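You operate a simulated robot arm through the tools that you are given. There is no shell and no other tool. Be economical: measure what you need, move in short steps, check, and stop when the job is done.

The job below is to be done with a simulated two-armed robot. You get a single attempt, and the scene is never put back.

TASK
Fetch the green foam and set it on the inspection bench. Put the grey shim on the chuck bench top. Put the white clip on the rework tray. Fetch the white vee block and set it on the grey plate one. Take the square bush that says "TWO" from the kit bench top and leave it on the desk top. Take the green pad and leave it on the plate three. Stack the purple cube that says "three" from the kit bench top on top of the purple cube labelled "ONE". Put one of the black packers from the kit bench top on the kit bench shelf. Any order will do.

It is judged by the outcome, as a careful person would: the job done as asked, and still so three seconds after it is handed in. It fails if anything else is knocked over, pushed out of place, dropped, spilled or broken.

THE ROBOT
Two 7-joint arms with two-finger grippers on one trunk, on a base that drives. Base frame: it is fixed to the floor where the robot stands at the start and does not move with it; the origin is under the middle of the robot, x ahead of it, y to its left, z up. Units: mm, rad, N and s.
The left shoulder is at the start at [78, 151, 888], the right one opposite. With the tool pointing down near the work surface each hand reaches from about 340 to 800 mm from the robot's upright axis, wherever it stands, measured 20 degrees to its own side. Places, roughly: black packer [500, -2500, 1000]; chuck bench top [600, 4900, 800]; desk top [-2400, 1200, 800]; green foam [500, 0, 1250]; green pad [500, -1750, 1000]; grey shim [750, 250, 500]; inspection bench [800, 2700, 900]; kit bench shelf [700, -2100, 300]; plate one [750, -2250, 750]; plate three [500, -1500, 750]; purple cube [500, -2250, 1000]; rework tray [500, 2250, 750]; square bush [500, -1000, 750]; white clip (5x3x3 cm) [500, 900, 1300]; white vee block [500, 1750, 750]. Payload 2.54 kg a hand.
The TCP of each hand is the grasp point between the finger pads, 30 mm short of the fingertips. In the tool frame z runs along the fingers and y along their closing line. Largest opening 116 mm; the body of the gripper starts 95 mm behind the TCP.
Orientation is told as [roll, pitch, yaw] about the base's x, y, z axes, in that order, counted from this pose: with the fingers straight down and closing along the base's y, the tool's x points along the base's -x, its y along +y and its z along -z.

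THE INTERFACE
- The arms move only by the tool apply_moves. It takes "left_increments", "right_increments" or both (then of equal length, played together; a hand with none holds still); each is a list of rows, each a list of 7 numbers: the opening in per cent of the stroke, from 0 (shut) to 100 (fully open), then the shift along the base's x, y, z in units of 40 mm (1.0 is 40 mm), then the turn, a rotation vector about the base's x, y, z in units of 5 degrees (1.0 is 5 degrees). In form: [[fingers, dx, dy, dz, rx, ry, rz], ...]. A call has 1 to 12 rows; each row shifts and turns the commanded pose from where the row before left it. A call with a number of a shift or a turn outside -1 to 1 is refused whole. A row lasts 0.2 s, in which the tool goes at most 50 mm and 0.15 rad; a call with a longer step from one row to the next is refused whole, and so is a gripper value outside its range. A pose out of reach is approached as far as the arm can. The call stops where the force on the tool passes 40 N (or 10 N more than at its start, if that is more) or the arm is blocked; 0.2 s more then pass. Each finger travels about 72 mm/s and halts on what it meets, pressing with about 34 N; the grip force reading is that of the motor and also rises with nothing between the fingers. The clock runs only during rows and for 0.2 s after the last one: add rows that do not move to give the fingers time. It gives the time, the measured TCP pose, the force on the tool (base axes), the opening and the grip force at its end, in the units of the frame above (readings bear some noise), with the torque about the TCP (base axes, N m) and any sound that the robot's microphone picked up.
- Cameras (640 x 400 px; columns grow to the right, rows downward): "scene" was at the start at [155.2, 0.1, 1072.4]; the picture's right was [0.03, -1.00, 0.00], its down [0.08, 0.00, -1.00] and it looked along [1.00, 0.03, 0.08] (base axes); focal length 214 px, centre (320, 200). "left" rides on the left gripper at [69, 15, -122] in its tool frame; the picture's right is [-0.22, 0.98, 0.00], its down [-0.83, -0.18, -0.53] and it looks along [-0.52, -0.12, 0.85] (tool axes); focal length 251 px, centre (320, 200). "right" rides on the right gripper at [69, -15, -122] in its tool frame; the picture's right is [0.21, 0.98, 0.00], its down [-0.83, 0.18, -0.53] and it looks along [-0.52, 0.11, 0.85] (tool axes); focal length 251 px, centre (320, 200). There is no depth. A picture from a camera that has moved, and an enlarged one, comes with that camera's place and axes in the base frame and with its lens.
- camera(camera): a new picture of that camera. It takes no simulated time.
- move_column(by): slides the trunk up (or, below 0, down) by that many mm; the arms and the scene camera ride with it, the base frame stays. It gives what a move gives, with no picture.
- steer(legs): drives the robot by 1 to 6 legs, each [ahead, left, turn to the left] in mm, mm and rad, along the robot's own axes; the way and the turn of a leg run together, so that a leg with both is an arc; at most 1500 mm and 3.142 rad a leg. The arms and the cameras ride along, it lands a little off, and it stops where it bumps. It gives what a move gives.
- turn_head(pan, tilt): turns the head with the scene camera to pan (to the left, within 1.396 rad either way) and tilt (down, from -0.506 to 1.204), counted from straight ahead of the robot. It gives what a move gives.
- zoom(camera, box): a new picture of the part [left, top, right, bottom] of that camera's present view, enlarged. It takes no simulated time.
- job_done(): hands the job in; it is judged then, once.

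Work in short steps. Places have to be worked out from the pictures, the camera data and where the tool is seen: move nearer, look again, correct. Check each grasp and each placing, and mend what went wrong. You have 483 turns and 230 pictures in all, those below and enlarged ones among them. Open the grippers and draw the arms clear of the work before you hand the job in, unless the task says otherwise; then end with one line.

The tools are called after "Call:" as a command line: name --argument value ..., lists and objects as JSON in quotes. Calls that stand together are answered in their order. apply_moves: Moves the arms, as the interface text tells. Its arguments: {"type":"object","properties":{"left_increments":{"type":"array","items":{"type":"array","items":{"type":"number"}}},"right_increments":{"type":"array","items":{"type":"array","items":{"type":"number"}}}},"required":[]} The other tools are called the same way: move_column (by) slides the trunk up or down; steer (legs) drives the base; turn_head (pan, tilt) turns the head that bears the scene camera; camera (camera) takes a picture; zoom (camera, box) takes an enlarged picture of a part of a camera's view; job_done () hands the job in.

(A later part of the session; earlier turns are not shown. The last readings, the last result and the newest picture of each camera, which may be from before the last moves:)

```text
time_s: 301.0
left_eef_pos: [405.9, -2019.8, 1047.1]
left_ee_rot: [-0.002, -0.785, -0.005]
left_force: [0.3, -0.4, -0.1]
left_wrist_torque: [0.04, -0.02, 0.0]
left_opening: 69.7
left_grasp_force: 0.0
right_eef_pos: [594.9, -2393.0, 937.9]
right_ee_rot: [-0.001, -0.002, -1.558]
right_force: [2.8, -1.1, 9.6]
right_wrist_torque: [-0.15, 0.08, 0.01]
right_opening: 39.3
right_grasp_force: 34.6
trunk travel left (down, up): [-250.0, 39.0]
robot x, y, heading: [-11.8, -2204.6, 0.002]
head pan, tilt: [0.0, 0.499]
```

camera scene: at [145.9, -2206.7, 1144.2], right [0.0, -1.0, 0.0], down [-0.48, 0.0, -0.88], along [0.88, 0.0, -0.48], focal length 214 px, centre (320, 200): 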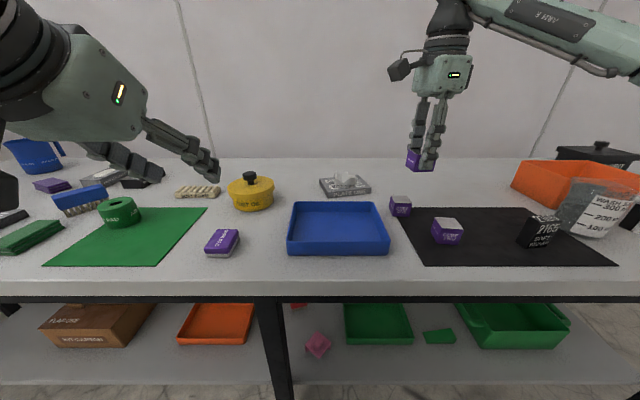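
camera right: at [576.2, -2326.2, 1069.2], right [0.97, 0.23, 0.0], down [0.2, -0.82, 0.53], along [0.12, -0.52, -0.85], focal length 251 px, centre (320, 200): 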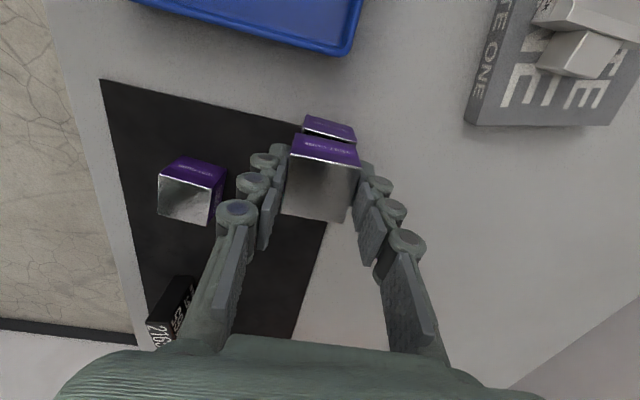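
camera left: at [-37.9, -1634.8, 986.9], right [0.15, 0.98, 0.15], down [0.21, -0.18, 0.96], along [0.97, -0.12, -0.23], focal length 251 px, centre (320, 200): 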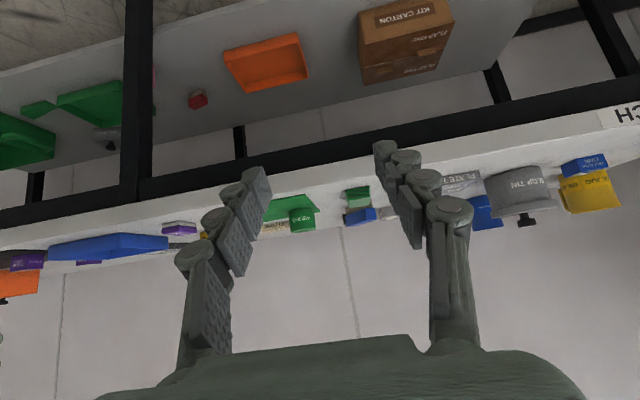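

Contact. I relieve slightly, open and rise.

Call:
apply_moves --right_increments '[[25, 0, 0, 0.03, 0, 0, 0], [40, 0, 0, 0, 0, 0, 0], [55, 0, 0, 0, 0, 0, 0], [60, 0, 0, 0, 0, 0, 0], [60, 0, 0, 0.4, 0, 0, 0], [60, 0, 0, 0.9, 0, 0, 0], [60, 0, 0, 0.9, 0, 0, 0], [60, -0.5, 0, 0.3, 0, 0, 0]]'

Call:
zoom --camera "scene" --box '[380, 150, 580, 275]'

Call:
camera --camera "right"

```text
time_s: 302.8
left_eef_pos: [405.4, -2018.7, 1046.9]
left_ee_rot: [-0.001, -0.785, -0.008]
left_force: [-0.6, -0.2, 0.2]
left_wrist_torque: [-0.01, -0.01, -0.01]
left_opening: 69.7
left_grasp_force: 0.1
right_eef_pos: [575.2, -2391.7, 1035.8]
right_ee_rot: [-0.006, -0.001, -1.554]
right_force: [-1.6, 0.0, -0.4]
right_wrist_torque: [0.02, -0.01, -0.05]
right_opening: 69.9
right_grasp_force: 0.0
trunk travel left (down, up): [-250.0, 39.0]
robot x, y, heading: [-14.2, -2204.9, 0.001]
head pan, tilt: [0.0, 0.499]
```

```text
3.20 times, centred on (480, 212) of scene
camera zoom: at [145.2, -2206.6, 1144.3], right [0.0, -1.0, 0.0], down [-0.48, 0.0, -0.88], along [0.88, 0.0, -0.48], focal length 686 px, centre (-192, 160)
```

zoom: 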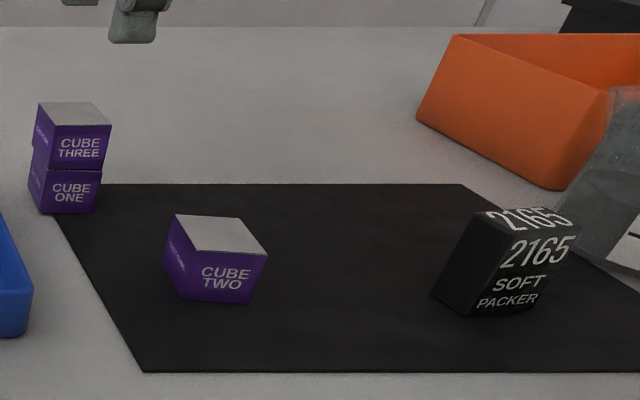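

```text
109 pictures are left
camera right: at [558.8, -2323.8, 1158.1], right [0.97, 0.23, 0.0], down [0.2, -0.82, 0.53], along [0.12, -0.52, -0.85], focal length 251 px, centre (320, 200)
```

right: 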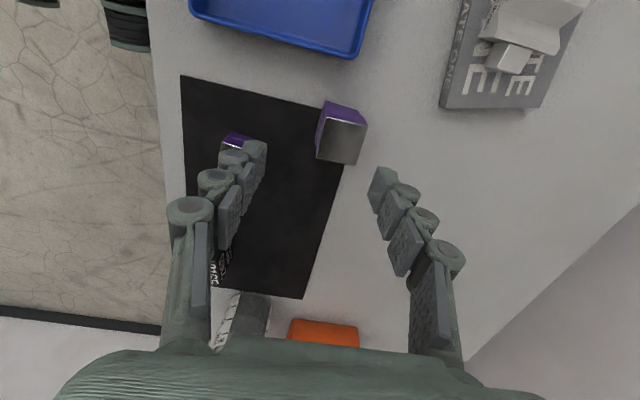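

Stack is good. Next the black packer "2165" (≈[480,-2640]), beside a jug. I retract the hand, raise it a bit and drive right for a closer look.

Call:
apply_moves --right_increments '[[60, -0.8, 0, 0.4, 0, 0, 0], [60, -0.8, 0, 0.4, 0, 0, 0], [60, -0.9, 0, 0.2, 0, 0, 0]]'

Call:
steer --legs '[[0, -200, 0]]'

Call:
camera --camera "right"

Call:
camera --camera "scene"

```text
time_s: 303.6
left_eef_pos: [406.2, -2019.7, 1046.3]
left_ee_rot: [0.0, -0.786, -0.006]
left_force: [-1.2, 1.0, -0.8]
left_wrist_torque: [0.0, -0.03, 0.03]
left_opening: 69.6
left_grasp_force: 0.0
right_eef_pos: [476.0, -2393.1, 1077.9]
right_ee_rot: [-0.003, -0.002, -1.557]
right_force: [-0.5, 0.5, 0.4]
right_wrist_torque: [0.01, 0.02, 0.01]
right_opening: 69.6
right_grasp_force: 0.0
trunk travel left (down, up): [-250.0, 39.0]
robot x, y, heading: [-10.6, -2204.0, -0.001]
head pan, tilt: [0.0, 0.499]
```

```text
time_s: 306.1
left_eef_pos: [406.8, -2219.5, 1046.0]
left_ee_rot: [0.0, -0.784, -0.009]
left_force: [0.4, -0.2, 0.1]
left_wrist_torque: [0.01, -0.03, 0.0]
left_opening: 69.6
left_grasp_force: 0.0
right_eef_pos: [475.9, -2594.5, 1078.5]
right_ee_rot: [-0.004, -0.001, -1.557]
right_force: [0.2, -0.2, 0.0]
right_wrist_torque: [-0.01, -0.03, -0.02]
right_opening: 69.6
right_grasp_force: 0.1
trunk travel left (down, up): [-250.0, 39.0]
robot x, y, heading: [-14.9, -2403.2, -0.001]
head pan, tilt: [0.0, 0.499]
```

```text
108 pictures are left
camera right: at [459.5, -2524.7, 1199.4], right [0.97, 0.23, 0.0], down [0.19, -0.82, 0.53], along [0.12, -0.52, -0.85], focal length 251 px, centre (320, 200)
```

right: 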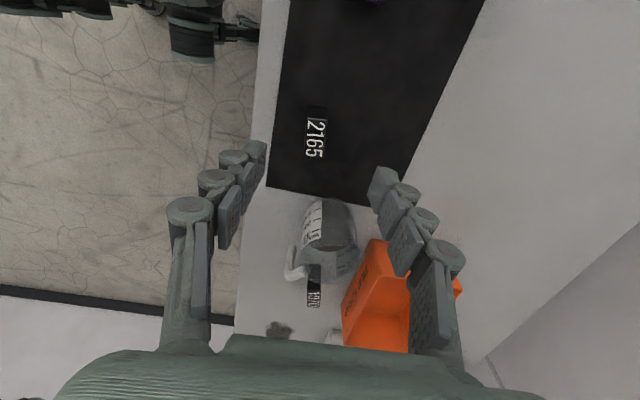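

```text
107 pictures are left
camera scene: at [145.3, -2406.0, 1144.3], right [0.0, -1.0, 0.0], down [-0.48, 0.0, -0.88], along [0.88, 0.0, -0.48], focal length 214 px, centre (320, 200)
```

scene: 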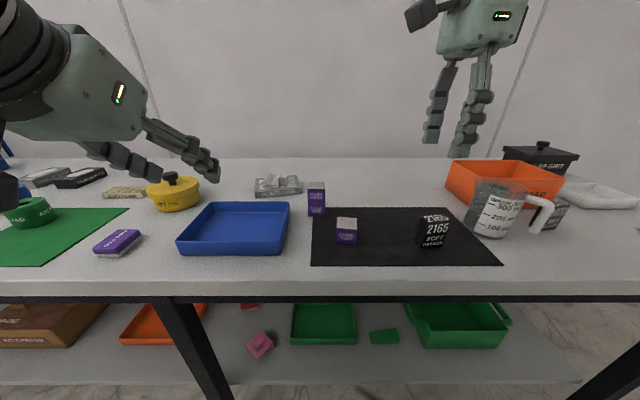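

Call:
zoom --camera "right" --box '[260, 80, 400, 170]'

Call:
zoom --camera "scene" --box '[390, 150, 590, 275]'

```text
4.44 times, centred on (330, 125) of right
camera zoom: at [459.5, -2524.7, 1199.4], right [0.97, 0.23, 0.0], down [0.19, -0.82, 0.53], along [0.12, -0.52, -0.85], focal length 1118 px, centre (276, 533)
```

zoom: 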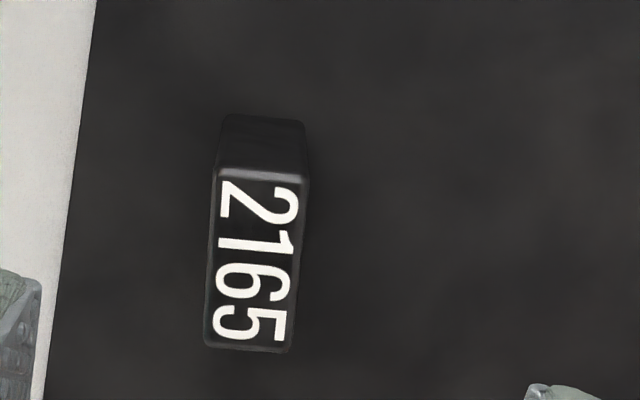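

```text
3.20 times, centred on (490, 212) of scene
camera zoom: at [145.3, -2406.0, 1144.3], right [0.0, -1.0, 0.0], down [-0.48, 0.0, -0.88], along [0.88, 0.0, -0.48], focal length 686 px, centre (-224, 160)
```

zoom: 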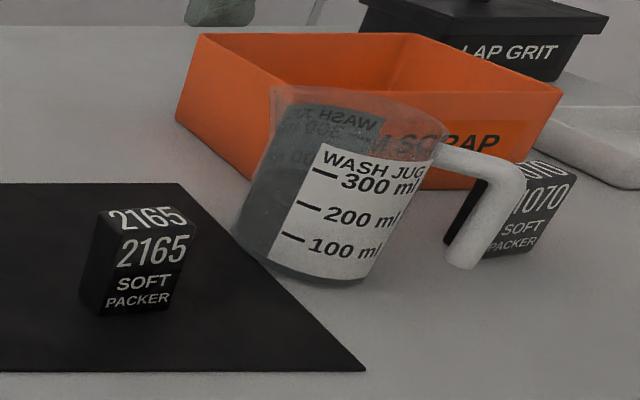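

Packer 2165: centre ≈[475,-2616], 23×43×65 tall, yaw +8°. For the low shelf I want a forward-tilted hand closing along y, so I re-orient the right hand in the clear.

Call:
apply_moves --right_increments '[[60, -0.2, 0, 0.2, 0, 0, 1], [60, -0.2, 0, 0.2, 0, 0, 1], [60, -0.2, 0, 0.2, 0, 0, 1], [60, -0.2, 0, 0, 0, 0, 1], [60, -0.2, 0, 0, 0, 0, 1], [60, -0.2, 0, 0, 0, 0, 1], [60, -0.2, 0, 0, 0, 0, 1], [60, -0.2, 0, 0, 0, 0, 1], [60, -0.2, 0, 0, 0, 0, 1], [60, -0.2, 0, 0, 0, 0, 1], [60, -0.2, 0, 0, 0, 0, 1], [60, -0.2, 0, 0, 0, 0, 1]]'

Call:
apply_moves --right_increments '[[60, -0.2, 0, 0, 0, 0, 1], [60, -0.2, 0, 0, 0, 0, 1], [60, -0.2, 0, 0, 0, 0, 1], [60, -0.2, 0, 0, 0, 0, 1], [60, 0, 0, 0, 0, 0, 1], [60, 0, 0, 0, 0, 0, 0.84], [60, 0, 0, 0, 0, -1, 0], [60, 0, 0, 0, 0, -1, 0], [60, 0, 0, 0, 0, -1, 0], [60, 0, 0, 0, 0, -1, 0], [60, 0, 0, 0, 0, -1, 0], [60, 0, 0, 0, 0, -1, 0]]'

Call:
apply_moves --right_increments '[[60, 0, 0, 0, 0, -1, 0], [60, 0, 0, 0, 0, -1, 0], [60, 0, 0, 0, 0, -1, 0], [60, 0, 0, 0, 0, -1, 0], [60, 0, 0, 0, 0, -1, 0], [60, 0, 0, 0, 0, -1, 0]]'

Call:
camera --camera "right"

```text
time_s: 308.8
left_eef_pos: [407.0, -2219.3, 1046.7]
left_ee_rot: [0.0, -0.785, -0.008]
left_force: [-0.3, -1.1, 0.4]
left_wrist_torque: [0.01, 0.01, 0.0]
left_opening: 69.6
left_grasp_force: 0.0
right_eef_pos: [378.4, -2593.1, 1101.9]
right_ee_rot: [-0.004, 0.001, -0.509]
right_force: [0.5, 0.1, 0.3]
right_wrist_torque: [0.0, -0.03, -0.02]
right_opening: 69.6
right_grasp_force: 0.1
trunk travel left (down, up): [-250.0, 39.0]
robot x, y, heading: [-11.6, -2401.2, 0.001]
head pan, tilt: [0.0, 0.499]
```

```text
time_s: 311.4
left_eef_pos: [405.8, -2219.7, 1046.7]
left_ee_rot: [-0.001, -0.785, -0.008]
left_force: [-0.6, -0.8, -0.1]
left_wrist_torque: [-0.04, -0.02, -0.02]
left_opening: 69.6
left_grasp_force: 0.1
right_eef_pos: [346.9, -2593.4, 1101.2]
right_ee_rot: [-0.004, -0.526, -0.003]
right_force: [0.0, -0.1, 0.0]
right_wrist_torque: [0.02, 0.02, 0.0]
right_opening: 69.7
right_grasp_force: 0.0
trunk travel left (down, up): [-250.0, 39.0]
robot x, y, heading: [-12.9, -2402.3, 0.001]
head pan, tilt: [0.0, 0.499]
```

```text
time_s: 312.8
left_eef_pos: [406.5, -2218.2, 1046.7]
left_ee_rot: [-0.001, -0.785, -0.01]
left_force: [0.4, -0.6, 0.3]
left_wrist_torque: [0.01, 0.02, -0.05]
left_opening: 69.8
left_grasp_force: 0.1
right_eef_pos: [359.3, -2589.3, 1128.6]
right_ee_rot: [-0.003, -1.046, -0.001]
right_force: [-0.5, -1.2, 0.2]
right_wrist_torque: [-0.01, 0.0, 0.0]
right_opening: 69.6
right_grasp_force: 0.0
right hand out of reach, approached as far as the arm can: row 5, 6
trunk travel left (down, up): [-250.0, 39.0]
robot x, y, heading: [-15.1, -2405.2, 0.0]
head pan, tilt: [0.0, 0.499]
```

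```text
104 pictures are left
camera right: at [218.1, -2604.6, 1130.7], right [-0.1, 0.98, -0.19], down [-0.05, 0.18, 0.98], along [0.99, 0.11, 0.03], focal length 251 px, centre (320, 200)
```

right: 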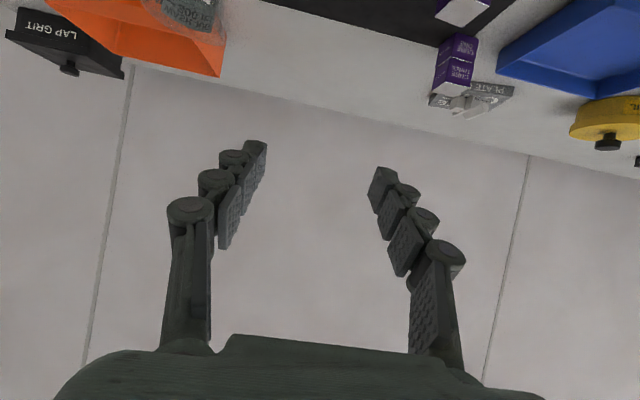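

I bring the hand down in front of the packer (x≈395, z≈905) with yaw +8°.

Call:
apply_moves --right_increments '[[70, 0.1, -0.15, -0.9, 0, 0, 0.8], [70, 0.1, -0.15, -0.9, 0, 0, 0.8], [70, 0.1, -0.15, -0.9, 0, 0, 0], [70, 0.1, -0.15, -0.9, 0, 0, 0], [70, 0.2, -0.15, -0.9, 0, 0, 0], [70, 0.3, -0.2, -0.9, 0, 0, 0], [70, 0, 0, 0, 0, 0, 0]]'

Call:
camera --camera "right"

Call:
camera --camera "scene"

```text
time_s: 314.4
left_eef_pos: [406.8, -2218.9, 1046.7]
left_ee_rot: [-0.002, -0.786, -0.008]
left_force: [0.3, -0.4, -0.5]
left_wrist_torque: [0.01, 0.0, -0.01]
left_opening: 69.7
left_grasp_force: 0.1
right_eef_pos: [480.1, -2639.7, 1021.8]
right_ee_rot: [-0.004, -1.045, 0.14]
right_force: [0.2, -0.9, -0.5]
right_wrist_torque: [-0.01, -0.02, -0.02]
right_opening: 81.1
right_grasp_force: 0.1
right hand out of reach, approached as far as the arm can: row 1, 2, 3, 4, 5, 6
trunk travel left (down, up): [-250.0, 39.0]
robot x, y, heading: [-9.6, -2401.2, -0.003]
head pan, tilt: [0.0, 0.499]
```

```text
103 pictures are left
camera right: at [341.9, -2673.7, 1023.0], right [-0.24, 0.95, -0.19], down [-0.07, 0.17, 0.98], along [0.97, 0.25, 0.03], focal length 251 px, centre (320, 200)
```

right: 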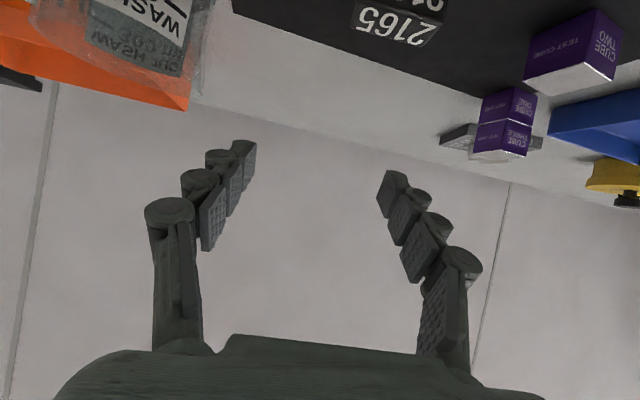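

```text
102 pictures are left
camera scene: at [145.3, -2405.8, 1144.3], right [0.0, -1.0, 0.0], down [-0.48, 0.0, -0.88], along [0.88, 0.0, -0.48], focal length 214 px, centre (320, 200)
```

scene: 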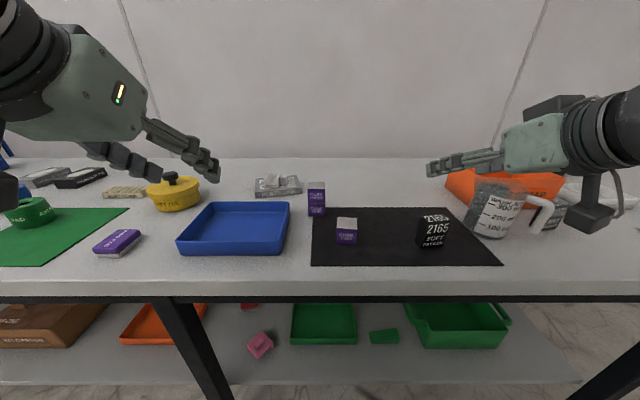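

The arm can't fold that close; I back the robot away 170 mm and then set the hand pose.

Call:
steer --legs '[[-190, 0, 0]]'

Call:
apply_moves --right_increments '[[70, 0.2, 0.15, -0.6, 0, 0, 0], [70, 0.2, 0.15, -0.6, 0, 0, 0], [70, 0.4, 0, -0.6, 0, 0, 0], [70, 0.5, 0, -0.6, 0, 0, 0], [70, 0.5, 0, -0.5, 0, 0, 0], [70, 0, 0, 0, 0, 0, 0]]'

Call:
camera --camera "right"

Call:
camera --camera "scene"

```text
time_s: 315.9
left_eef_pos: [218.6, -2219.0, 1048.4]
left_ee_rot: [-0.002, -0.786, -0.01]
left_force: [-0.1, -0.6, 0.3]
left_wrist_torque: [0.0, -0.03, 0.01]
left_opening: 69.4
left_grasp_force: 0.1
right_eef_pos: [290.2, -2640.8, 1022.0]
right_ee_rot: [-0.004, -1.046, 0.135]
right_force: [-0.7, 0.2, 0.4]
right_wrist_torque: [0.04, 0.0, -0.03]
right_opening: 81.5
right_grasp_force: 0.0
trunk travel left (down, up): [-250.0, 39.0]
robot x, y, heading: [-204.0, -2400.5, -0.003]
head pan, tilt: [0.0, 0.499]
```

```text
time_s: 317.3
left_eef_pos: [220.2, -2219.9, 1046.4]
left_ee_rot: [-0.002, -0.782, -0.011]
left_force: [-0.1, -1.3, 0.0]
left_wrist_torque: [0.03, -0.01, 0.0]
left_opening: 69.6
left_grasp_force: 0.1
right_eef_pos: [367.6, -2630.1, 906.3]
right_ee_rot: [-0.004, -1.046, 0.136]
right_force: [-0.5, -0.4, 0.3]
right_wrist_torque: [0.0, -0.01, 0.0]
right_opening: 81.3
right_grasp_force: 0.1
right hand out of reach, approached as far as the arm can: row 1
trunk travel left (down, up): [-250.0, 39.0]
robot x, y, heading: [-198.8, -2404.2, -0.003]
head pan, tilt: [0.0, 0.499]
```

```text
101 pictures are left
camera right: at [230.0, -2662.7, 908.2], right [-0.24, 0.95, -0.19], down [-0.07, 0.17, 0.98], along [0.97, 0.25, 0.03], focal length 251 px, centre (320, 200)
```

right: 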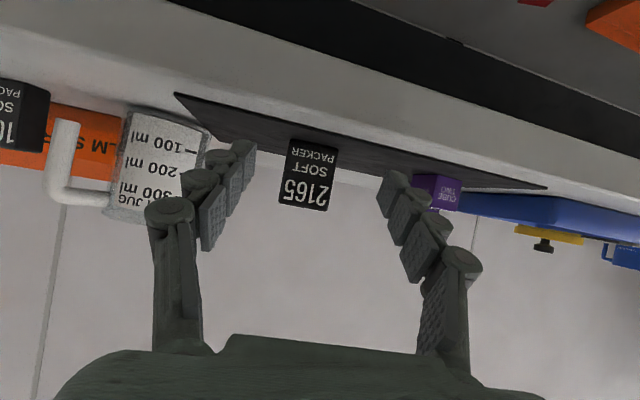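

```text
100 pictures are left
camera scene: at [-42.9, -2405.6, 1144.3], right [0.0, -1.0, 0.0], down [-0.48, 0.0, -0.88], along [0.88, 0.0, -0.48], focal length 214 px, centre (320, 200)
```

scene: 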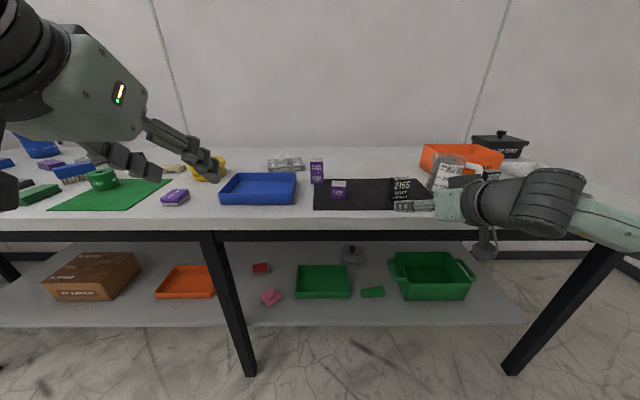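

Packer is in line. I advance ~104 mm along the hand's heading and close.

Call:
apply_moves --right_increments '[[70, 0.87, 0.12, -0.05, 0, 0, 0], [70, 0.87, 0.12, 0, 0, 0, 0], [70, 0.87, 0.12, 0, 0, 0, 0], [70, 0, 0, 0, 0, 0, 0]]'

Call:
camera --camera "right"

```text
time_s: 318.3
left_eef_pos: [218.4, -2220.6, 1047.4]
left_ee_rot: [-0.001, -0.784, -0.01]
left_force: [0.8, 0.0, -0.4]
left_wrist_torque: [-0.04, -0.01, 0.01]
left_opening: 69.2
left_grasp_force: 0.1
right_eef_pos: [473.0, -2615.2, 906.0]
right_ee_rot: [-0.003, -1.046, 0.136]
right_force: [-0.5, -0.2, -0.1]
right_wrist_torque: [-0.01, 0.05, 0.0]
right_opening: 81.5
right_grasp_force: 0.0
trunk travel left (down, up): [-250.0, 39.0]
robot x, y, heading: [-203.3, -2402.4, -0.001]
head pan, tilt: [0.0, 0.499]
```

```text
99 pictures are left
camera right: at [334.5, -2647.9, 907.2], right [-0.24, 0.95, -0.19], down [-0.07, 0.17, 0.98], along [0.97, 0.25, 0.03], focal length 251 px, centre (320, 200)
```

right: 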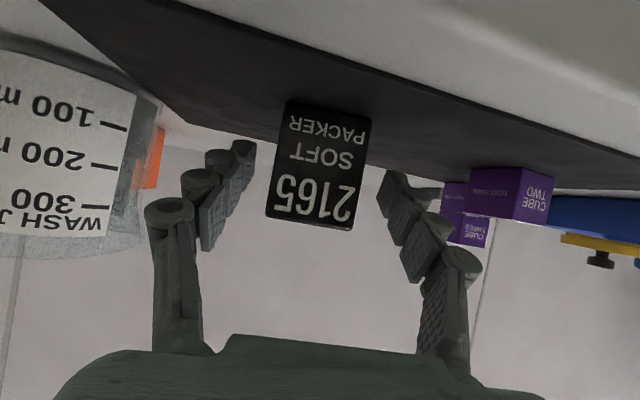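

Clear on both sides. I close the gripper.

Call:
apply_moves --right_increments '[[50, 0, 0, 0, 0, 0, 0], [40, 0, 0, 0, 0, 0, 0], [30, 0, 0, 0, 0, 0, 0], [30, 0, 0, 0, 0, 0, 0]]'

Call:
apply_moves --right_increments '[[30, 0, 0, 0.3, 0, 0, 0], [30, 0, 0, 0.6, 0, 0, 0], [30, -0.8, -0.1, 0.2, 0, 0, 0], [30, -0.8, -0.1, 0, 0, 0, 0], [30, -0.8, 0, 0, 0, 0, 0]]'

Call:
camera --camera "right"

```text
time_s: 319.3
left_eef_pos: [218.9, -2219.7, 1046.6]
left_ee_rot: [0.0, -0.785, -0.01]
left_force: [0.3, -0.4, 0.2]
left_wrist_torque: [0.01, 0.0, -0.04]
left_opening: 69.7
left_grasp_force: 0.0
right_eef_pos: [471.6, -2616.5, 907.0]
right_ee_rot: [-0.004, -1.047, 0.138]
right_force: [-0.1, -1.3, 1.2]
right_wrist_torque: [0.0, 0.02, -0.01]
right_opening: 46.5
right_grasp_force: 34.1
trunk travel left (down, up): [-250.0, 39.0]
robot x, y, heading: [-201.3, -2406.6, -0.006]
head pan, tilt: [0.0, 0.499]
```

```text
time_s: 320.5
left_eef_pos: [218.5, -2219.2, 1046.8]
left_ee_rot: [0.0, -0.784, -0.009]
left_force: [-0.9, 0.3, 0.7]
left_wrist_torque: [0.0, -0.02, 0.0]
left_opening: 69.6
left_grasp_force: 0.1
right_eef_pos: [372.7, -2622.6, 950.9]
right_ee_rot: [-0.002, -1.047, 0.136]
right_force: [0.3, 0.8, -0.7]
right_wrist_torque: [-0.01, 0.03, -0.03]
right_opening: 46.3
right_grasp_force: 33.9
trunk travel left (down, up): [-250.0, 39.0]
robot x, y, heading: [-198.6, -2403.7, -0.005]
head pan, tilt: [0.0, 0.499]
```

```text
98 pictures are left
camera right: at [235.4, -2656.2, 952.5], right [-0.24, 0.95, -0.19], down [-0.07, 0.17, 0.98], along [0.97, 0.25, 0.03], focal length 251 px, centre (320, 200)
```

right: 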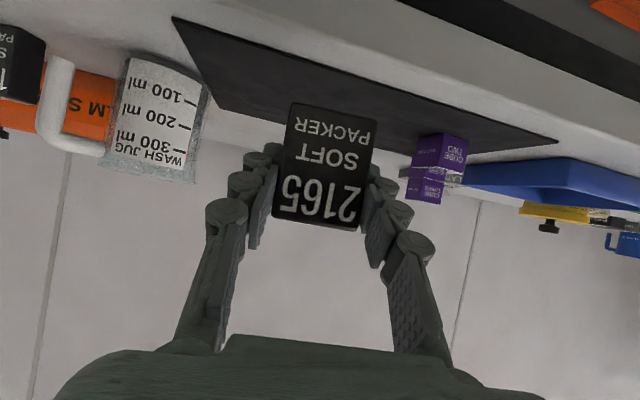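

Packer held. I back off and lower the trunk to view the shelf and measure its height.

Call:
steer --legs '[[-350, 200, 0]]'

Call:
camera --camera "scene"

Call:
move_column --by -250

Call:
camera --camera "scene"

```text
time_s: 323.1
left_eef_pos: [-123.9, -2015.0, 1046.8]
left_ee_rot: [-0.002, -0.786, -0.006]
left_force: [0.1, -0.1, 0.4]
left_wrist_torque: [-0.01, -0.03, -0.02]
left_opening: 69.4
left_grasp_force: 0.0
right_eef_pos: [32.2, -2417.6, 950.6]
right_ee_rot: [-0.003, -1.045, 0.142]
right_force: [-0.4, 0.5, 0.0]
right_wrist_torque: [0.0, 0.0, 0.01]
right_opening: 46.0
right_grasp_force: 34.0
trunk travel left (down, up): [-250.0, 39.0]
robot x, y, heading: [-545.9, -2199.8, -0.008]
head pan, tilt: [0.0, 0.499]
```

```text
97 pictures are left
camera scene: at [-384.9, -2202.4, 1144.3], right [0.0, -1.0, 0.0], down [-0.48, 0.0, -0.88], along [0.88, 0.0, -0.48], focal length 214 px, centre (320, 200)
```

scene: 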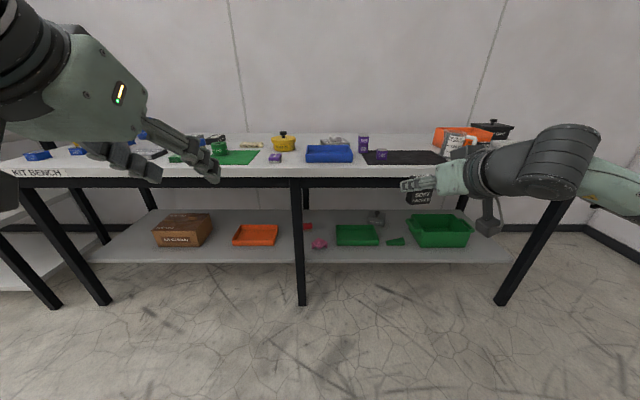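

```text
time_s: 325.6
left_eef_pos: [-124.4, -2015.6, 796.8]
left_ee_rot: [0.0, -0.784, -0.006]
left_force: [-0.1, -0.4, -0.8]
left_wrist_torque: [-0.01, 0.0, 0.01]
left_opening: 69.5
left_grasp_force: 0.0
right_eef_pos: [32.7, -2418.7, 700.9]
right_ee_rot: [-0.005, -1.046, 0.138]
right_force: [0.0, 0.3, -0.1]
right_wrist_torque: [0.01, 0.02, 0.02]
right_opening: 46.4
right_grasp_force: 33.8
trunk travel left (down, up): [0.0, 289.0]
robot x, y, heading: [-542.6, -2201.5, -0.003]
head pan, tilt: [0.0, 0.499]
```

```text
96 pictures are left
camera scene: at [-384.7, -2202.5, 894.3], right [0.0, -1.0, 0.0], down [-0.48, 0.0, -0.88], along [0.88, 0.0, -0.48], focal length 214 px, centre (320, 200)
```

scene: 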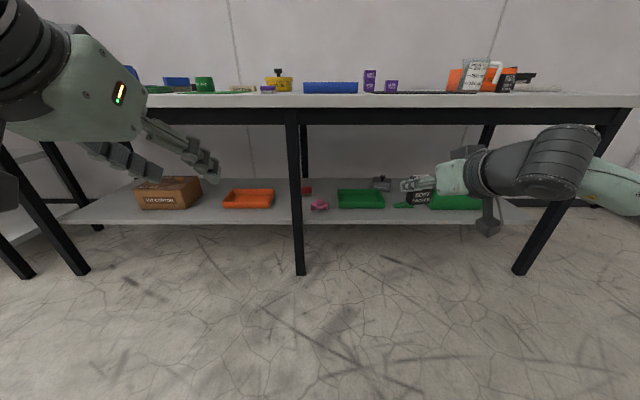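

Shelf z≈314, front edge x≈458; a front strip x 458–577 is free, e.g. at [515,-2450]. I lift the left hand out of the way and lower the right to z≈420 before driving in.

Call:
apply_moves --left_increments '[[60, 0, 0, 1, 0, 0, 0], [60, 0, 0, 1, 0, 0, 0], [60, 0, 0, 1, 0, 0, 0], [60, 0, 0, 1, 0, 0, 0], [60, 0, 0, 1, 0, 0, 0], [60, 0, 0, 0.8, 0, 0, 0], [60, 0, 0, 0, 0, 0, 0]]' --right_increments '[[30, 0, 0, -1, 0, 0, 0], [30, 0, 0, -1, 0, 0, 0], [30, 0, 0, -1, 0, 0, 0], [30, 0, 0, -1, 0, 0, 0], [30, 0, 0, -1, 0, 0, 0], [30, 0, 0, -1, 0, 0, 0], [30, 0, 0, -0.9, 0, 0, -0.5]]'

Call:
camera --camera "right"

```text
time_s: 327.2
left_eef_pos: [-124.6, -2014.2, 1028.8]
left_ee_rot: [0.0, -0.784, -0.007]
left_force: [0.7, -0.1, -0.3]
left_wrist_torque: [-0.02, -0.01, 0.0]
left_opening: 69.3
left_grasp_force: 0.2
right_eef_pos: [33.7, -2427.6, 488.5]
right_ee_rot: [0.003, -1.045, 0.139]
right_force: [-0.6, 0.5, -0.8]
right_wrist_torque: [0.01, -0.05, 0.0]
right_opening: 46.4
right_grasp_force: 34.4
right hand out of reach, approached as far as the arm can: row 5, 6, 7
trunk travel left (down, up): [0.0, 289.0]
robot x, y, heading: [-542.5, -2199.0, -0.001]
head pan, tilt: [0.0, 0.499]
```

```text
95 pictures are left
camera right: at [-103.6, -2463.1, 490.7], right [-0.25, 0.95, -0.18], down [-0.07, 0.17, 0.98], along [0.97, 0.26, 0.02], focal length 251 px, centre (320, 200)
```

right: 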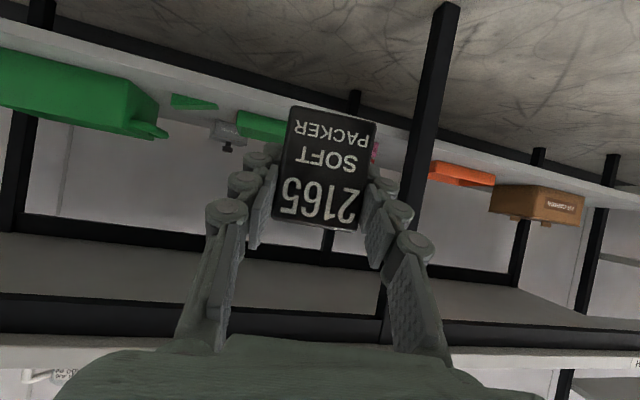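

Limited there. I try further out in x while lowering.

Call:
apply_moves --right_increments '[[30, 1, 0, -0.3, 0, 0, 0], [30, 1, 0, -0.3, 0, 0, 0], [30, 0.8, 0, -0.5, 0, 0, 0], [30, 0, 0, -0.8, 0, 0, 0], [30, 0, 0, -0.8, 0, 0, 0], [30, 0, 0, -0.5, 0, 0, 0]]'

```text
time_s: 328.6
left_eef_pos: [-123.3, -2015.0, 1029.2]
left_ee_rot: [-0.003, -0.784, -0.006]
left_force: [-0.5, 1.1, 0.7]
left_wrist_torque: [0.0, -0.04, 0.03]
left_opening: 69.5
left_grasp_force: 0.1
right_eef_pos: [144.0, -2427.9, 413.2]
right_ee_rot: [0.009, -1.044, 0.14]
right_force: [-0.5, -0.1, 0.7]
right_wrist_torque: [0.03, 0.03, 0.0]
right_opening: 46.5
right_grasp_force: 34.5
right hand out of reach, approached as far as the arm can: row 5, 6
trunk travel left (down, up): [0.0, 289.0]
robot x, y, heading: [-542.3, -2199.1, -0.0]
head pan, tilt: [0.0, 0.499]
```

Call:
apply_moves --right_increments '[[30, 0.9, 0, -0.4, 0, 0, 0], [30, 0.9, 0, -0.5, 0, 0, 0], [30, 0, 0, -0.5, 0, 0, 0], [30, 0, 0, 0, 0, 0, 0]]'

```text
time_s: 329.6
left_eef_pos: [-122.9, -2015.6, 1027.7]
left_ee_rot: [0.002, -0.783, -0.006]
left_force: [0.0, -0.1, -0.1]
left_wrist_torque: [-0.01, 0.0, 0.03]
left_opening: 69.6
left_grasp_force: 0.0
right_eef_pos: [215.1, -2428.0, 358.0]
right_ee_rot: [0.005, -1.045, 0.14]
right_force: [-0.5, -0.1, -0.1]
right_wrist_torque: [-0.03, 0.01, 0.0]
right_opening: 46.3
right_grasp_force: 33.4
trunk travel left (down, up): [0.0, 289.0]
robot x, y, heading: [-545.8, -2202.3, 0.001]
head pan, tilt: [0.0, 0.499]
```

Reached z 358 at this extension. I raise 40 mm, drive in 300 mm and look.

Call:
apply_moves --right_increments '[[30, 0, 0, 0.9, 0, 0, 0], [30, 0, 0, 0.2, 0, 0, 0]]'

Call:
steer --legs '[[240, 0, 0]]'

Call:
camera --camera "right"

Call:
turn_head --pan 0 --tilt 0.8

Call:
camera --camera "scene"

```text
time_s: 330.2
left_eef_pos: [-124.0, -2014.6, 1028.4]
left_ee_rot: [-0.002, -0.784, -0.004]
left_force: [0.0, -0.5, -0.8]
left_wrist_torque: [0.03, 0.0, 0.03]
left_opening: 69.5
left_grasp_force: 0.0
right_eef_pos: [214.9, -2426.7, 401.1]
right_ee_rot: [0.008, -1.043, 0.14]
right_force: [0.1, 0.0, -0.7]
right_wrist_torque: [0.03, -0.04, 0.02]
right_opening: 46.5
right_grasp_force: 33.9
trunk travel left (down, up): [0.0, 289.0]
robot x, y, heading: [-545.0, -2200.9, -0.001]
head pan, tilt: [0.0, 0.499]
```

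```text
time_s: 332.0
left_eef_pos: [113.4, -2014.3, 1029.7]
left_ee_rot: [-0.002, -0.784, -0.005]
left_force: [-0.4, 0.4, 0.3]
left_wrist_torque: [0.01, 0.0, 0.0]
left_opening: 69.6
left_grasp_force: 0.0
right_eef_pos: [452.9, -2429.3, 401.4]
right_ee_rot: [0.005, -1.044, 0.143]
right_force: [0.9, -0.4, -1.3]
right_wrist_torque: [0.02, 0.02, 0.01]
right_opening: 46.3
right_grasp_force: 34.2
trunk travel left (down, up): [0.0, 289.0]
robot x, y, heading: [-305.4, -2198.5, 0.001]
head pan, tilt: [0.0, 0.499]
```

```text
94 pictures are left
camera right: at [315.3, -2462.7, 402.7], right [-0.25, 0.95, -0.18], down [-0.07, 0.17, 0.98], along [0.97, 0.26, 0.03], focal length 251 px, centre (320, 200)
```

right: 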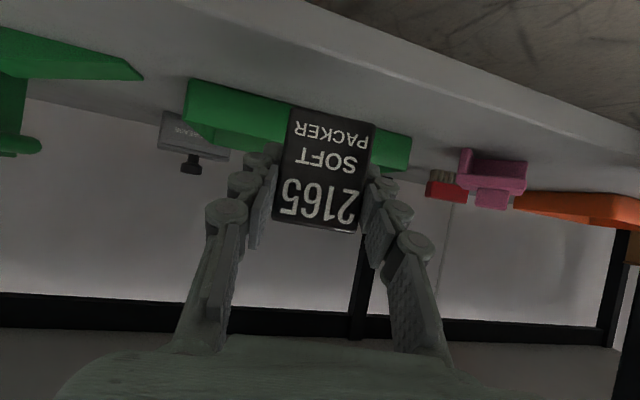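

```text
time_s: 332.8
left_eef_pos: [114.0, -2013.9, 1028.5]
left_ee_rot: [0.0, -0.782, -0.003]
left_force: [0.7, 0.1, 0.0]
left_wrist_torque: [-0.02, -0.03, 0.0]
left_opening: 69.9
left_grasp_force: 0.0
right_eef_pos: [452.3, -2427.6, 401.5]
right_ee_rot: [0.006, -1.044, 0.14]
right_force: [0.4, 0.2, -0.5]
right_wrist_torque: [-0.01, -0.02, 0.05]
right_opening: 46.3
right_grasp_force: 33.5
trunk travel left (down, up): [0.0, 289.0]
robot x, y, heading: [-307.2, -2200.3, -0.0]
head pan, tilt: [0.0, 0.799]
```

```text
93 pictures are left
camera scene: at [-157.3, -2202.3, 868.4], right [0.0, -1.0, 0.0], down [-0.72, 0.0, -0.7], along [0.7, 0.0, -0.72], focal length 214 px, centre (320, 200)
```

scene: 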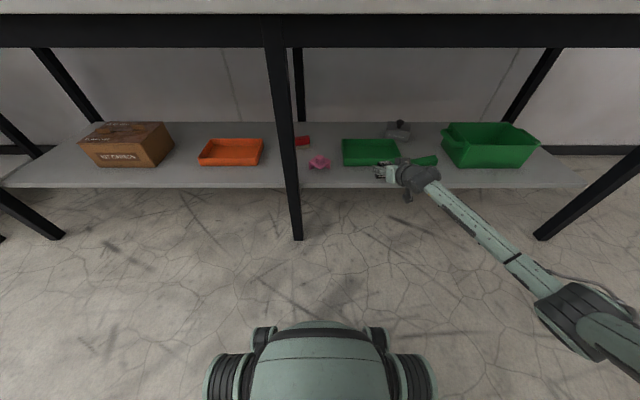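

Front strip is clear (x 455–590). I drive 60 mm further and lower toward the shelf.

Call:
steer --legs '[[62, 0, 0]]'

Call:
apply_moves --right_increments '[[30, 0, 0, -0.4, 0, 0, 0], [30, 0, 0, -0.3, 0, 0, 0], [30, 0, 0, 0, 0, 0, 0]]'

Call:
zoom --camera "scene" --box '[330, 110, 470, 210]'

```text
time_s: 333.8
left_eef_pos: [174.7, -2015.1, 1028.1]
left_ee_rot: [-0.001, -0.785, -0.005]
left_force: [-0.3, 0.4, 0.3]
left_wrist_torque: [0.0, 0.01, 0.02]
left_opening: 69.3
left_grasp_force: 0.0
right_eef_pos: [514.9, -2426.8, 400.8]
right_ee_rot: [0.006, -1.045, 0.141]
right_force: [0.5, 0.3, 0.0]
right_wrist_torque: [-0.01, 0.0, 0.0]
right_opening: 46.3
right_grasp_force: 33.8
trunk travel left (down, up): [0.0, 289.0]
robot x, y, heading: [-243.0, -2200.2, 0.003]
head pan, tilt: [0.0, 0.799]
```

```text
time_s: 334.6
left_eef_pos: [175.9, -2012.9, 1029.3]
left_ee_rot: [-0.001, -0.784, -0.008]
left_force: [0.0, 0.6, -0.8]
left_wrist_torque: [-0.03, 0.01, 0.04]
left_opening: 69.3
left_grasp_force: 0.1
right_eef_pos: [513.4, -2427.6, 371.2]
right_ee_rot: [0.005, -1.044, 0.14]
right_force: [0.1, 0.1, -0.7]
right_wrist_torque: [0.0, -0.01, -0.03]
right_opening: 46.1
right_grasp_force: 34.1
trunk travel left (down, up): [0.0, 289.0]
robot x, y, heading: [-243.7, -2199.6, 0.002]
head pan, tilt: [0.0, 0.799]
```

```text
4.00 times, centred on (400, 160) of scene
camera zoom: at [-95.5, -2202.2, 868.3], right [0.0, -1.0, 0.0], down [-0.72, 0.0, -0.7], along [0.7, 0.0, -0.72], focal length 858 px, centre (0, 360)
```

zoom: 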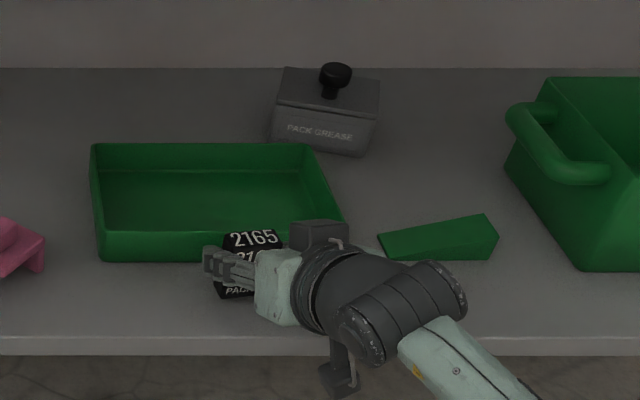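

I lower in small steps to contact.

Call:
apply_moves --right_increments '[[30, 0, 0, -0.15, 0, 0, 0], [30, 0, 0, 0, 0, 0, 0]]'

Call:
apply_moves --right_increments '[[30, 0, 0, -0.1, 0, 0, 0], [30, 0, 0, 0, 0, 0, 0]]'

Call:
apply_moves --right_increments '[[30, 0, 0, -0.08, 0, 0, 0], [30, 0, 0, 0, 0, 0, 0]]'

```text
time_s: 335.2
left_eef_pos: [175.4, -2014.6, 1028.7]
left_ee_rot: [-0.001, -0.782, -0.003]
left_force: [0.0, -0.5, -1.1]
left_wrist_torque: [-0.03, 0.0, 0.01]
left_opening: 69.5
left_grasp_force: 0.1
right_eef_pos: [512.4, -2427.3, 367.2]
right_ee_rot: [0.005, -1.044, 0.141]
right_force: [0.4, 0.1, -0.8]
right_wrist_torque: [0.0, -0.01, 0.02]
right_opening: 46.5
right_grasp_force: 33.9
trunk travel left (down, up): [0.0, 289.0]
robot x, y, heading: [-242.8, -2201.2, 0.003]
head pan, tilt: [0.0, 0.799]
```

```text
time_s: 335.8
left_eef_pos: [174.9, -2014.5, 1028.0]
left_ee_rot: [-0.003, -0.784, -0.006]
left_force: [0.7, 0.0, -0.5]
left_wrist_torque: [-0.02, -0.02, -0.04]
left_opening: 69.8
left_grasp_force: 0.1
right_eef_pos: [513.5, -2427.6, 362.3]
right_ee_rot: [0.004, -1.043, 0.14]
right_force: [-0.6, 0.5, -0.6]
right_wrist_torque: [0.03, -0.02, -0.01]
right_opening: 46.8
right_grasp_force: 33.7
trunk travel left (down, up): [0.0, 289.0]
robot x, y, heading: [-241.7, -2198.5, 0.001]
head pan, tilt: [0.0, 0.799]
```

```text
time_s: 336.4
left_eef_pos: [177.0, -2015.0, 1029.0]
left_ee_rot: [-0.002, -0.785, -0.005]
left_force: [-0.2, -0.3, 0.0]
left_wrist_torque: [0.02, -0.02, -0.01]
left_opening: 69.8
left_grasp_force: 0.1
right_eef_pos: [513.1, -2427.6, 361.4]
right_ee_rot: [0.004, -1.047, 0.141]
right_force: [-0.2, 0.2, 4.4]
right_wrist_torque: [-0.11, 0.01, 0.0]
right_opening: 46.1
right_grasp_force: 33.9
trunk travel left (down, up): [0.0, 289.0]
robot x, y, heading: [-244.0, -2199.4, 0.005]
head pan, tilt: [0.0, 0.799]
```

Contact at z≈361. I press 1 mm more, open and withdraw straight back (slightly up).

Call:
apply_moves --right_increments '[[30, 0, 0, -0.03, 0, 0, 0], [45, 0, 0, 0, 0, 0, 0], [55, 0, 0, 0, 0, 0, 0], [65, 0, 0, 0, 0, 0, 0], [65, -0.2, 0, 0.1, 0, 0, 0], [65, -0.6, -0.08, 0.1, 0, 0, 0], [65, -0.8, -0.1, 0.2, 0, 0, 0]]'

Call:
steer --legs '[[-250, 0, 0]]'

Call:
camera --camera "right"

Call:
zoom --camera "scene" --box '[300, 80, 500, 205]'

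```text
time_s: 338.0
left_eef_pos: [175.3, -2013.8, 1028.8]
left_ee_rot: [-0.002, -0.783, -0.006]
left_force: [-0.2, -0.1, 1.1]
left_wrist_torque: [0.0, -0.02, 0.02]
left_opening: 69.4
left_grasp_force: 0.1
right_eef_pos: [449.3, -2433.8, 375.9]
right_ee_rot: [0.006, -1.043, 0.143]
right_force: [0.3, 0.1, 0.1]
right_wrist_torque: [0.01, -0.01, -0.02]
right_opening: 75.7
right_grasp_force: 0.0
trunk travel left (down, up): [0.0, 289.0]
robot x, y, heading: [-249.5, -2201.6, 0.005]
head pan, tilt: [0.0, 0.799]
```

```text
time_s: 339.8
left_eef_pos: [-73.5, -2012.4, 1028.3]
left_ee_rot: [-0.001, -0.784, 0.002]
left_force: [0.3, -0.6, 0.5]
left_wrist_torque: [-0.02, 0.04, -0.03]
left_opening: 69.5
left_grasp_force: 0.1
right_eef_pos: [204.1, -2430.5, 375.3]
right_ee_rot: [0.006, -1.043, 0.148]
right_force: [-0.1, -0.1, 0.6]
right_wrist_torque: [-0.01, -0.03, 0.01]
right_opening: 75.2
right_grasp_force: 0.1
trunk travel left (down, up): [0.0, 289.0]
robot x, y, heading: [-496.3, -2199.1, 0.006]
head pan, tilt: [0.0, 0.799]
```

```text
91 pictures are left
camera right: at [66.8, -2467.0, 376.8], right [-0.26, 0.95, -0.18], down [-0.07, 0.17, 0.98], along [0.96, 0.26, 0.03], focal length 251 px, centre (320, 200)
```

right: 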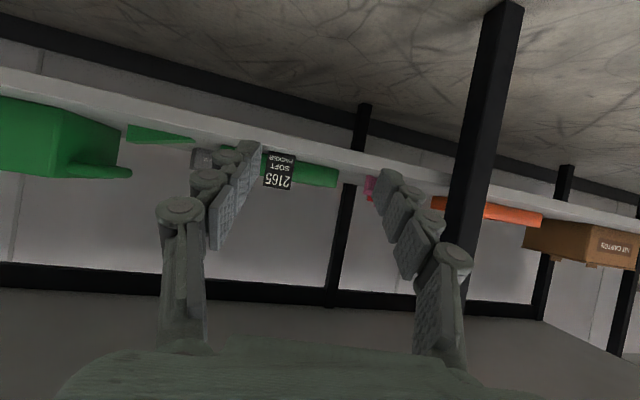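

```text
3.20 times, centred on (400, 142) of scene
camera zoom: at [-344.3, -2202.3, 868.3], right [0.01, -1.0, 0.0], down [-0.72, -0.01, -0.7], along [0.7, 0.01, -0.72], focal length 686 px, centre (64, 384)
```

zoom: 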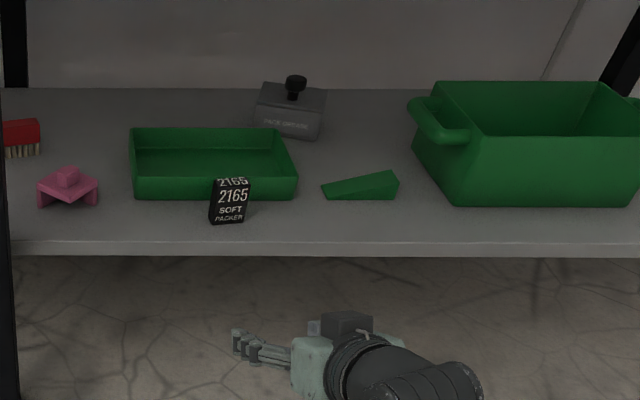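

Packer stands on the shelf. Next the green AIR PAD → plate three with the left hand. I raise the trunk, lift the right hand clear and set the left hand vertical.

Call:
move_column --by 250

Call:
apply_moves --left_increments '[[70, 0.1, 0, 0, 0, 1, 0], [70, 0.1, 0, 0, 0, 1, 0], [70, 0.1, 0, 0, 0, 1, 0], [70, 0.1, 0, 0, 0, 1, 0], [70, 0.1, 0, 0, 0, 1, 0], [70, 0, 0, 0, 0, 1, 0], [70, 0, 0, -0.5, 0, 1, 0], [70, 0, 0, -0.5, 0, 1, 0], [70, 0, 0, -0.5, 0, 1, 0], [70, 0, 0, -0.5, 0, 0, 0], [70, 0, 0, -0.5, 0, 0, 0]]' --right_increments '[[60, -0.3, 0, 1, 0, 0, 0], [60, -0.3, 0, 1, 0, 0, 0], [60, -0.3, 0, 1, 0, 0, 0], [60, -0.3, 0, 1, 0, 0, 0], [60, -0.3, 0, 1, 0, 0, 0], [60, -0.3, 0, 1, 0, 0, 0], [60, -0.3, 0, 1, 0, 0, 0], [60, -0.3, 0, 1, 0, 0, 0], [60, -0.3, 0, 1, 0, 0, 0], [60, -0.3, 0, 1, 0, 0, 0], [60, -0.3, 0, 1, 0, 0, 0]]'

Call:
steer --legs '[[270, 250, -0.006]]'

Call:
turn_head --pan 0 --tilt 0.5

Call:
camera --camera "scene"

Call:
camera --camera "left"

```text
time_s: 342.4
left_eef_pos: [-74.6, -2012.7, 1278.3]
left_ee_rot: [-0.002, -0.784, 0.001]
left_force: [0.0, -0.7, -0.1]
left_wrist_torque: [0.0, 0.02, -0.04]
left_opening: 69.5
left_grasp_force: 0.0
right_eef_pos: [204.2, -2431.5, 625.2]
right_ee_rot: [0.004, -1.043, 0.148]
right_force: [-0.6, -0.4, 0.3]
right_wrist_torque: [0.0, -0.03, -0.03]
right_opening: 75.4
right_grasp_force: 0.0
trunk travel left (down, up): [-250.0, 39.0]
robot x, y, heading: [-491.6, -2202.3, 0.005]
head pan, tilt: [0.0, 0.799]
```

```text
time_s: 344.8
left_eef_pos: [-57.5, -2007.2, 1170.6]
left_ee_rot: [0.001, 0.002, 0.003]
left_force: [0.0, 0.1, -0.1]
left_wrist_torque: [0.02, -0.01, 0.02]
left_opening: 81.2
left_grasp_force: 0.1
left hand out of reach, approached as far as the arm can: row 6, 8
right_eef_pos: [70.2, -2432.9, 1064.9]
right_ee_rot: [0.002, -1.043, 0.15]
right_force: [-0.9, -1.1, 0.5]
right_wrist_torque: [0.02, 0.01, 0.04]
right_opening: 69.6
right_grasp_force: 0.0
trunk travel left (down, up): [-250.0, 39.0]
robot x, y, heading: [-489.0, -2200.2, 0.002]
head pan, tilt: [0.0, 0.799]
```

```text
time_s: 347.8
left_eef_pos: [214.4, -1760.8, 1171.5]
left_ee_rot: [-0.001, 0.001, -0.002]
left_force: [0.4, 0.0, -0.5]
left_wrist_torque: [0.01, 0.02, -0.03]
left_opening: 81.2
left_grasp_force: 0.0
right_eef_pos: [340.1, -2185.3, 1064.1]
right_ee_rot: [0.005, -1.043, 0.143]
right_force: [0.5, -0.8, 0.5]
right_wrist_torque: [0.01, 0.01, -0.02]
right_opening: 69.8
right_grasp_force: 0.1
trunk travel left (down, up): [-250.0, 39.0]
robot x, y, heading: [-219.8, -1954.0, 0.003]
head pan, tilt: [0.0, 0.799]
```

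```text
time_s: 348.6
left_eef_pos: [215.0, -1761.3, 1170.1]
left_ee_rot: [0.001, 0.002, -0.003]
left_force: [0.1, -0.3, -0.2]
left_wrist_torque: [0.01, 0.05, -0.03]
left_opening: 81.2
left_grasp_force: 0.1
right_eef_pos: [340.2, -2185.3, 1063.8]
right_ee_rot: [0.006, -1.046, 0.144]
right_force: [-0.7, 1.4, -0.2]
right_wrist_torque: [-0.02, 0.01, -0.02]
right_opening: 69.7
right_grasp_force: 0.1
trunk travel left (down, up): [-250.0, 39.0]
robot x, y, heading: [-223.9, -1951.2, 0.002]
head pan, tilt: [0.0, 0.499]
```

```text
89 pictures are left
camera scene: at [-63.1, -1953.4, 1144.2], right [0.0, -1.0, 0.0], down [-0.48, 0.0, -0.88], along [0.88, 0.0, -0.48], focal length 214 px, centre (320, 200)
```

scene: 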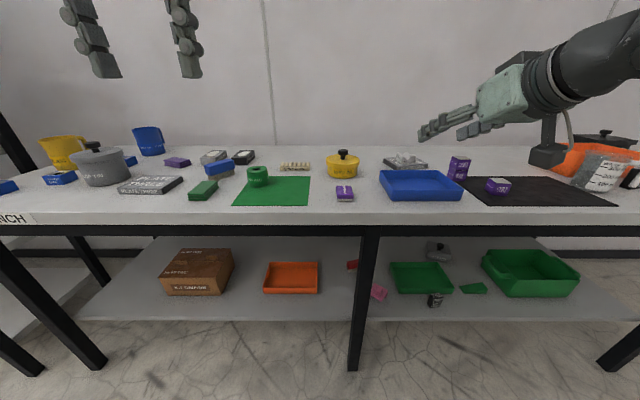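

```text
88 pictures are left
camera left: at [145.0, -1745.5, 1292.1], right [0.22, 0.98, 0.0], down [0.83, -0.18, 0.53], along [0.52, -0.12, -0.85], focal length 251 px, centre (320, 200)
```

left: 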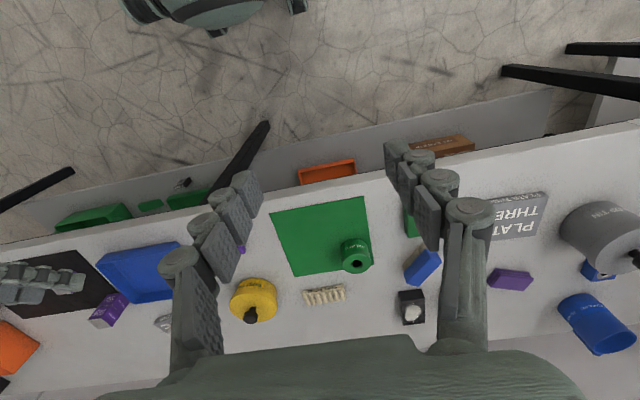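

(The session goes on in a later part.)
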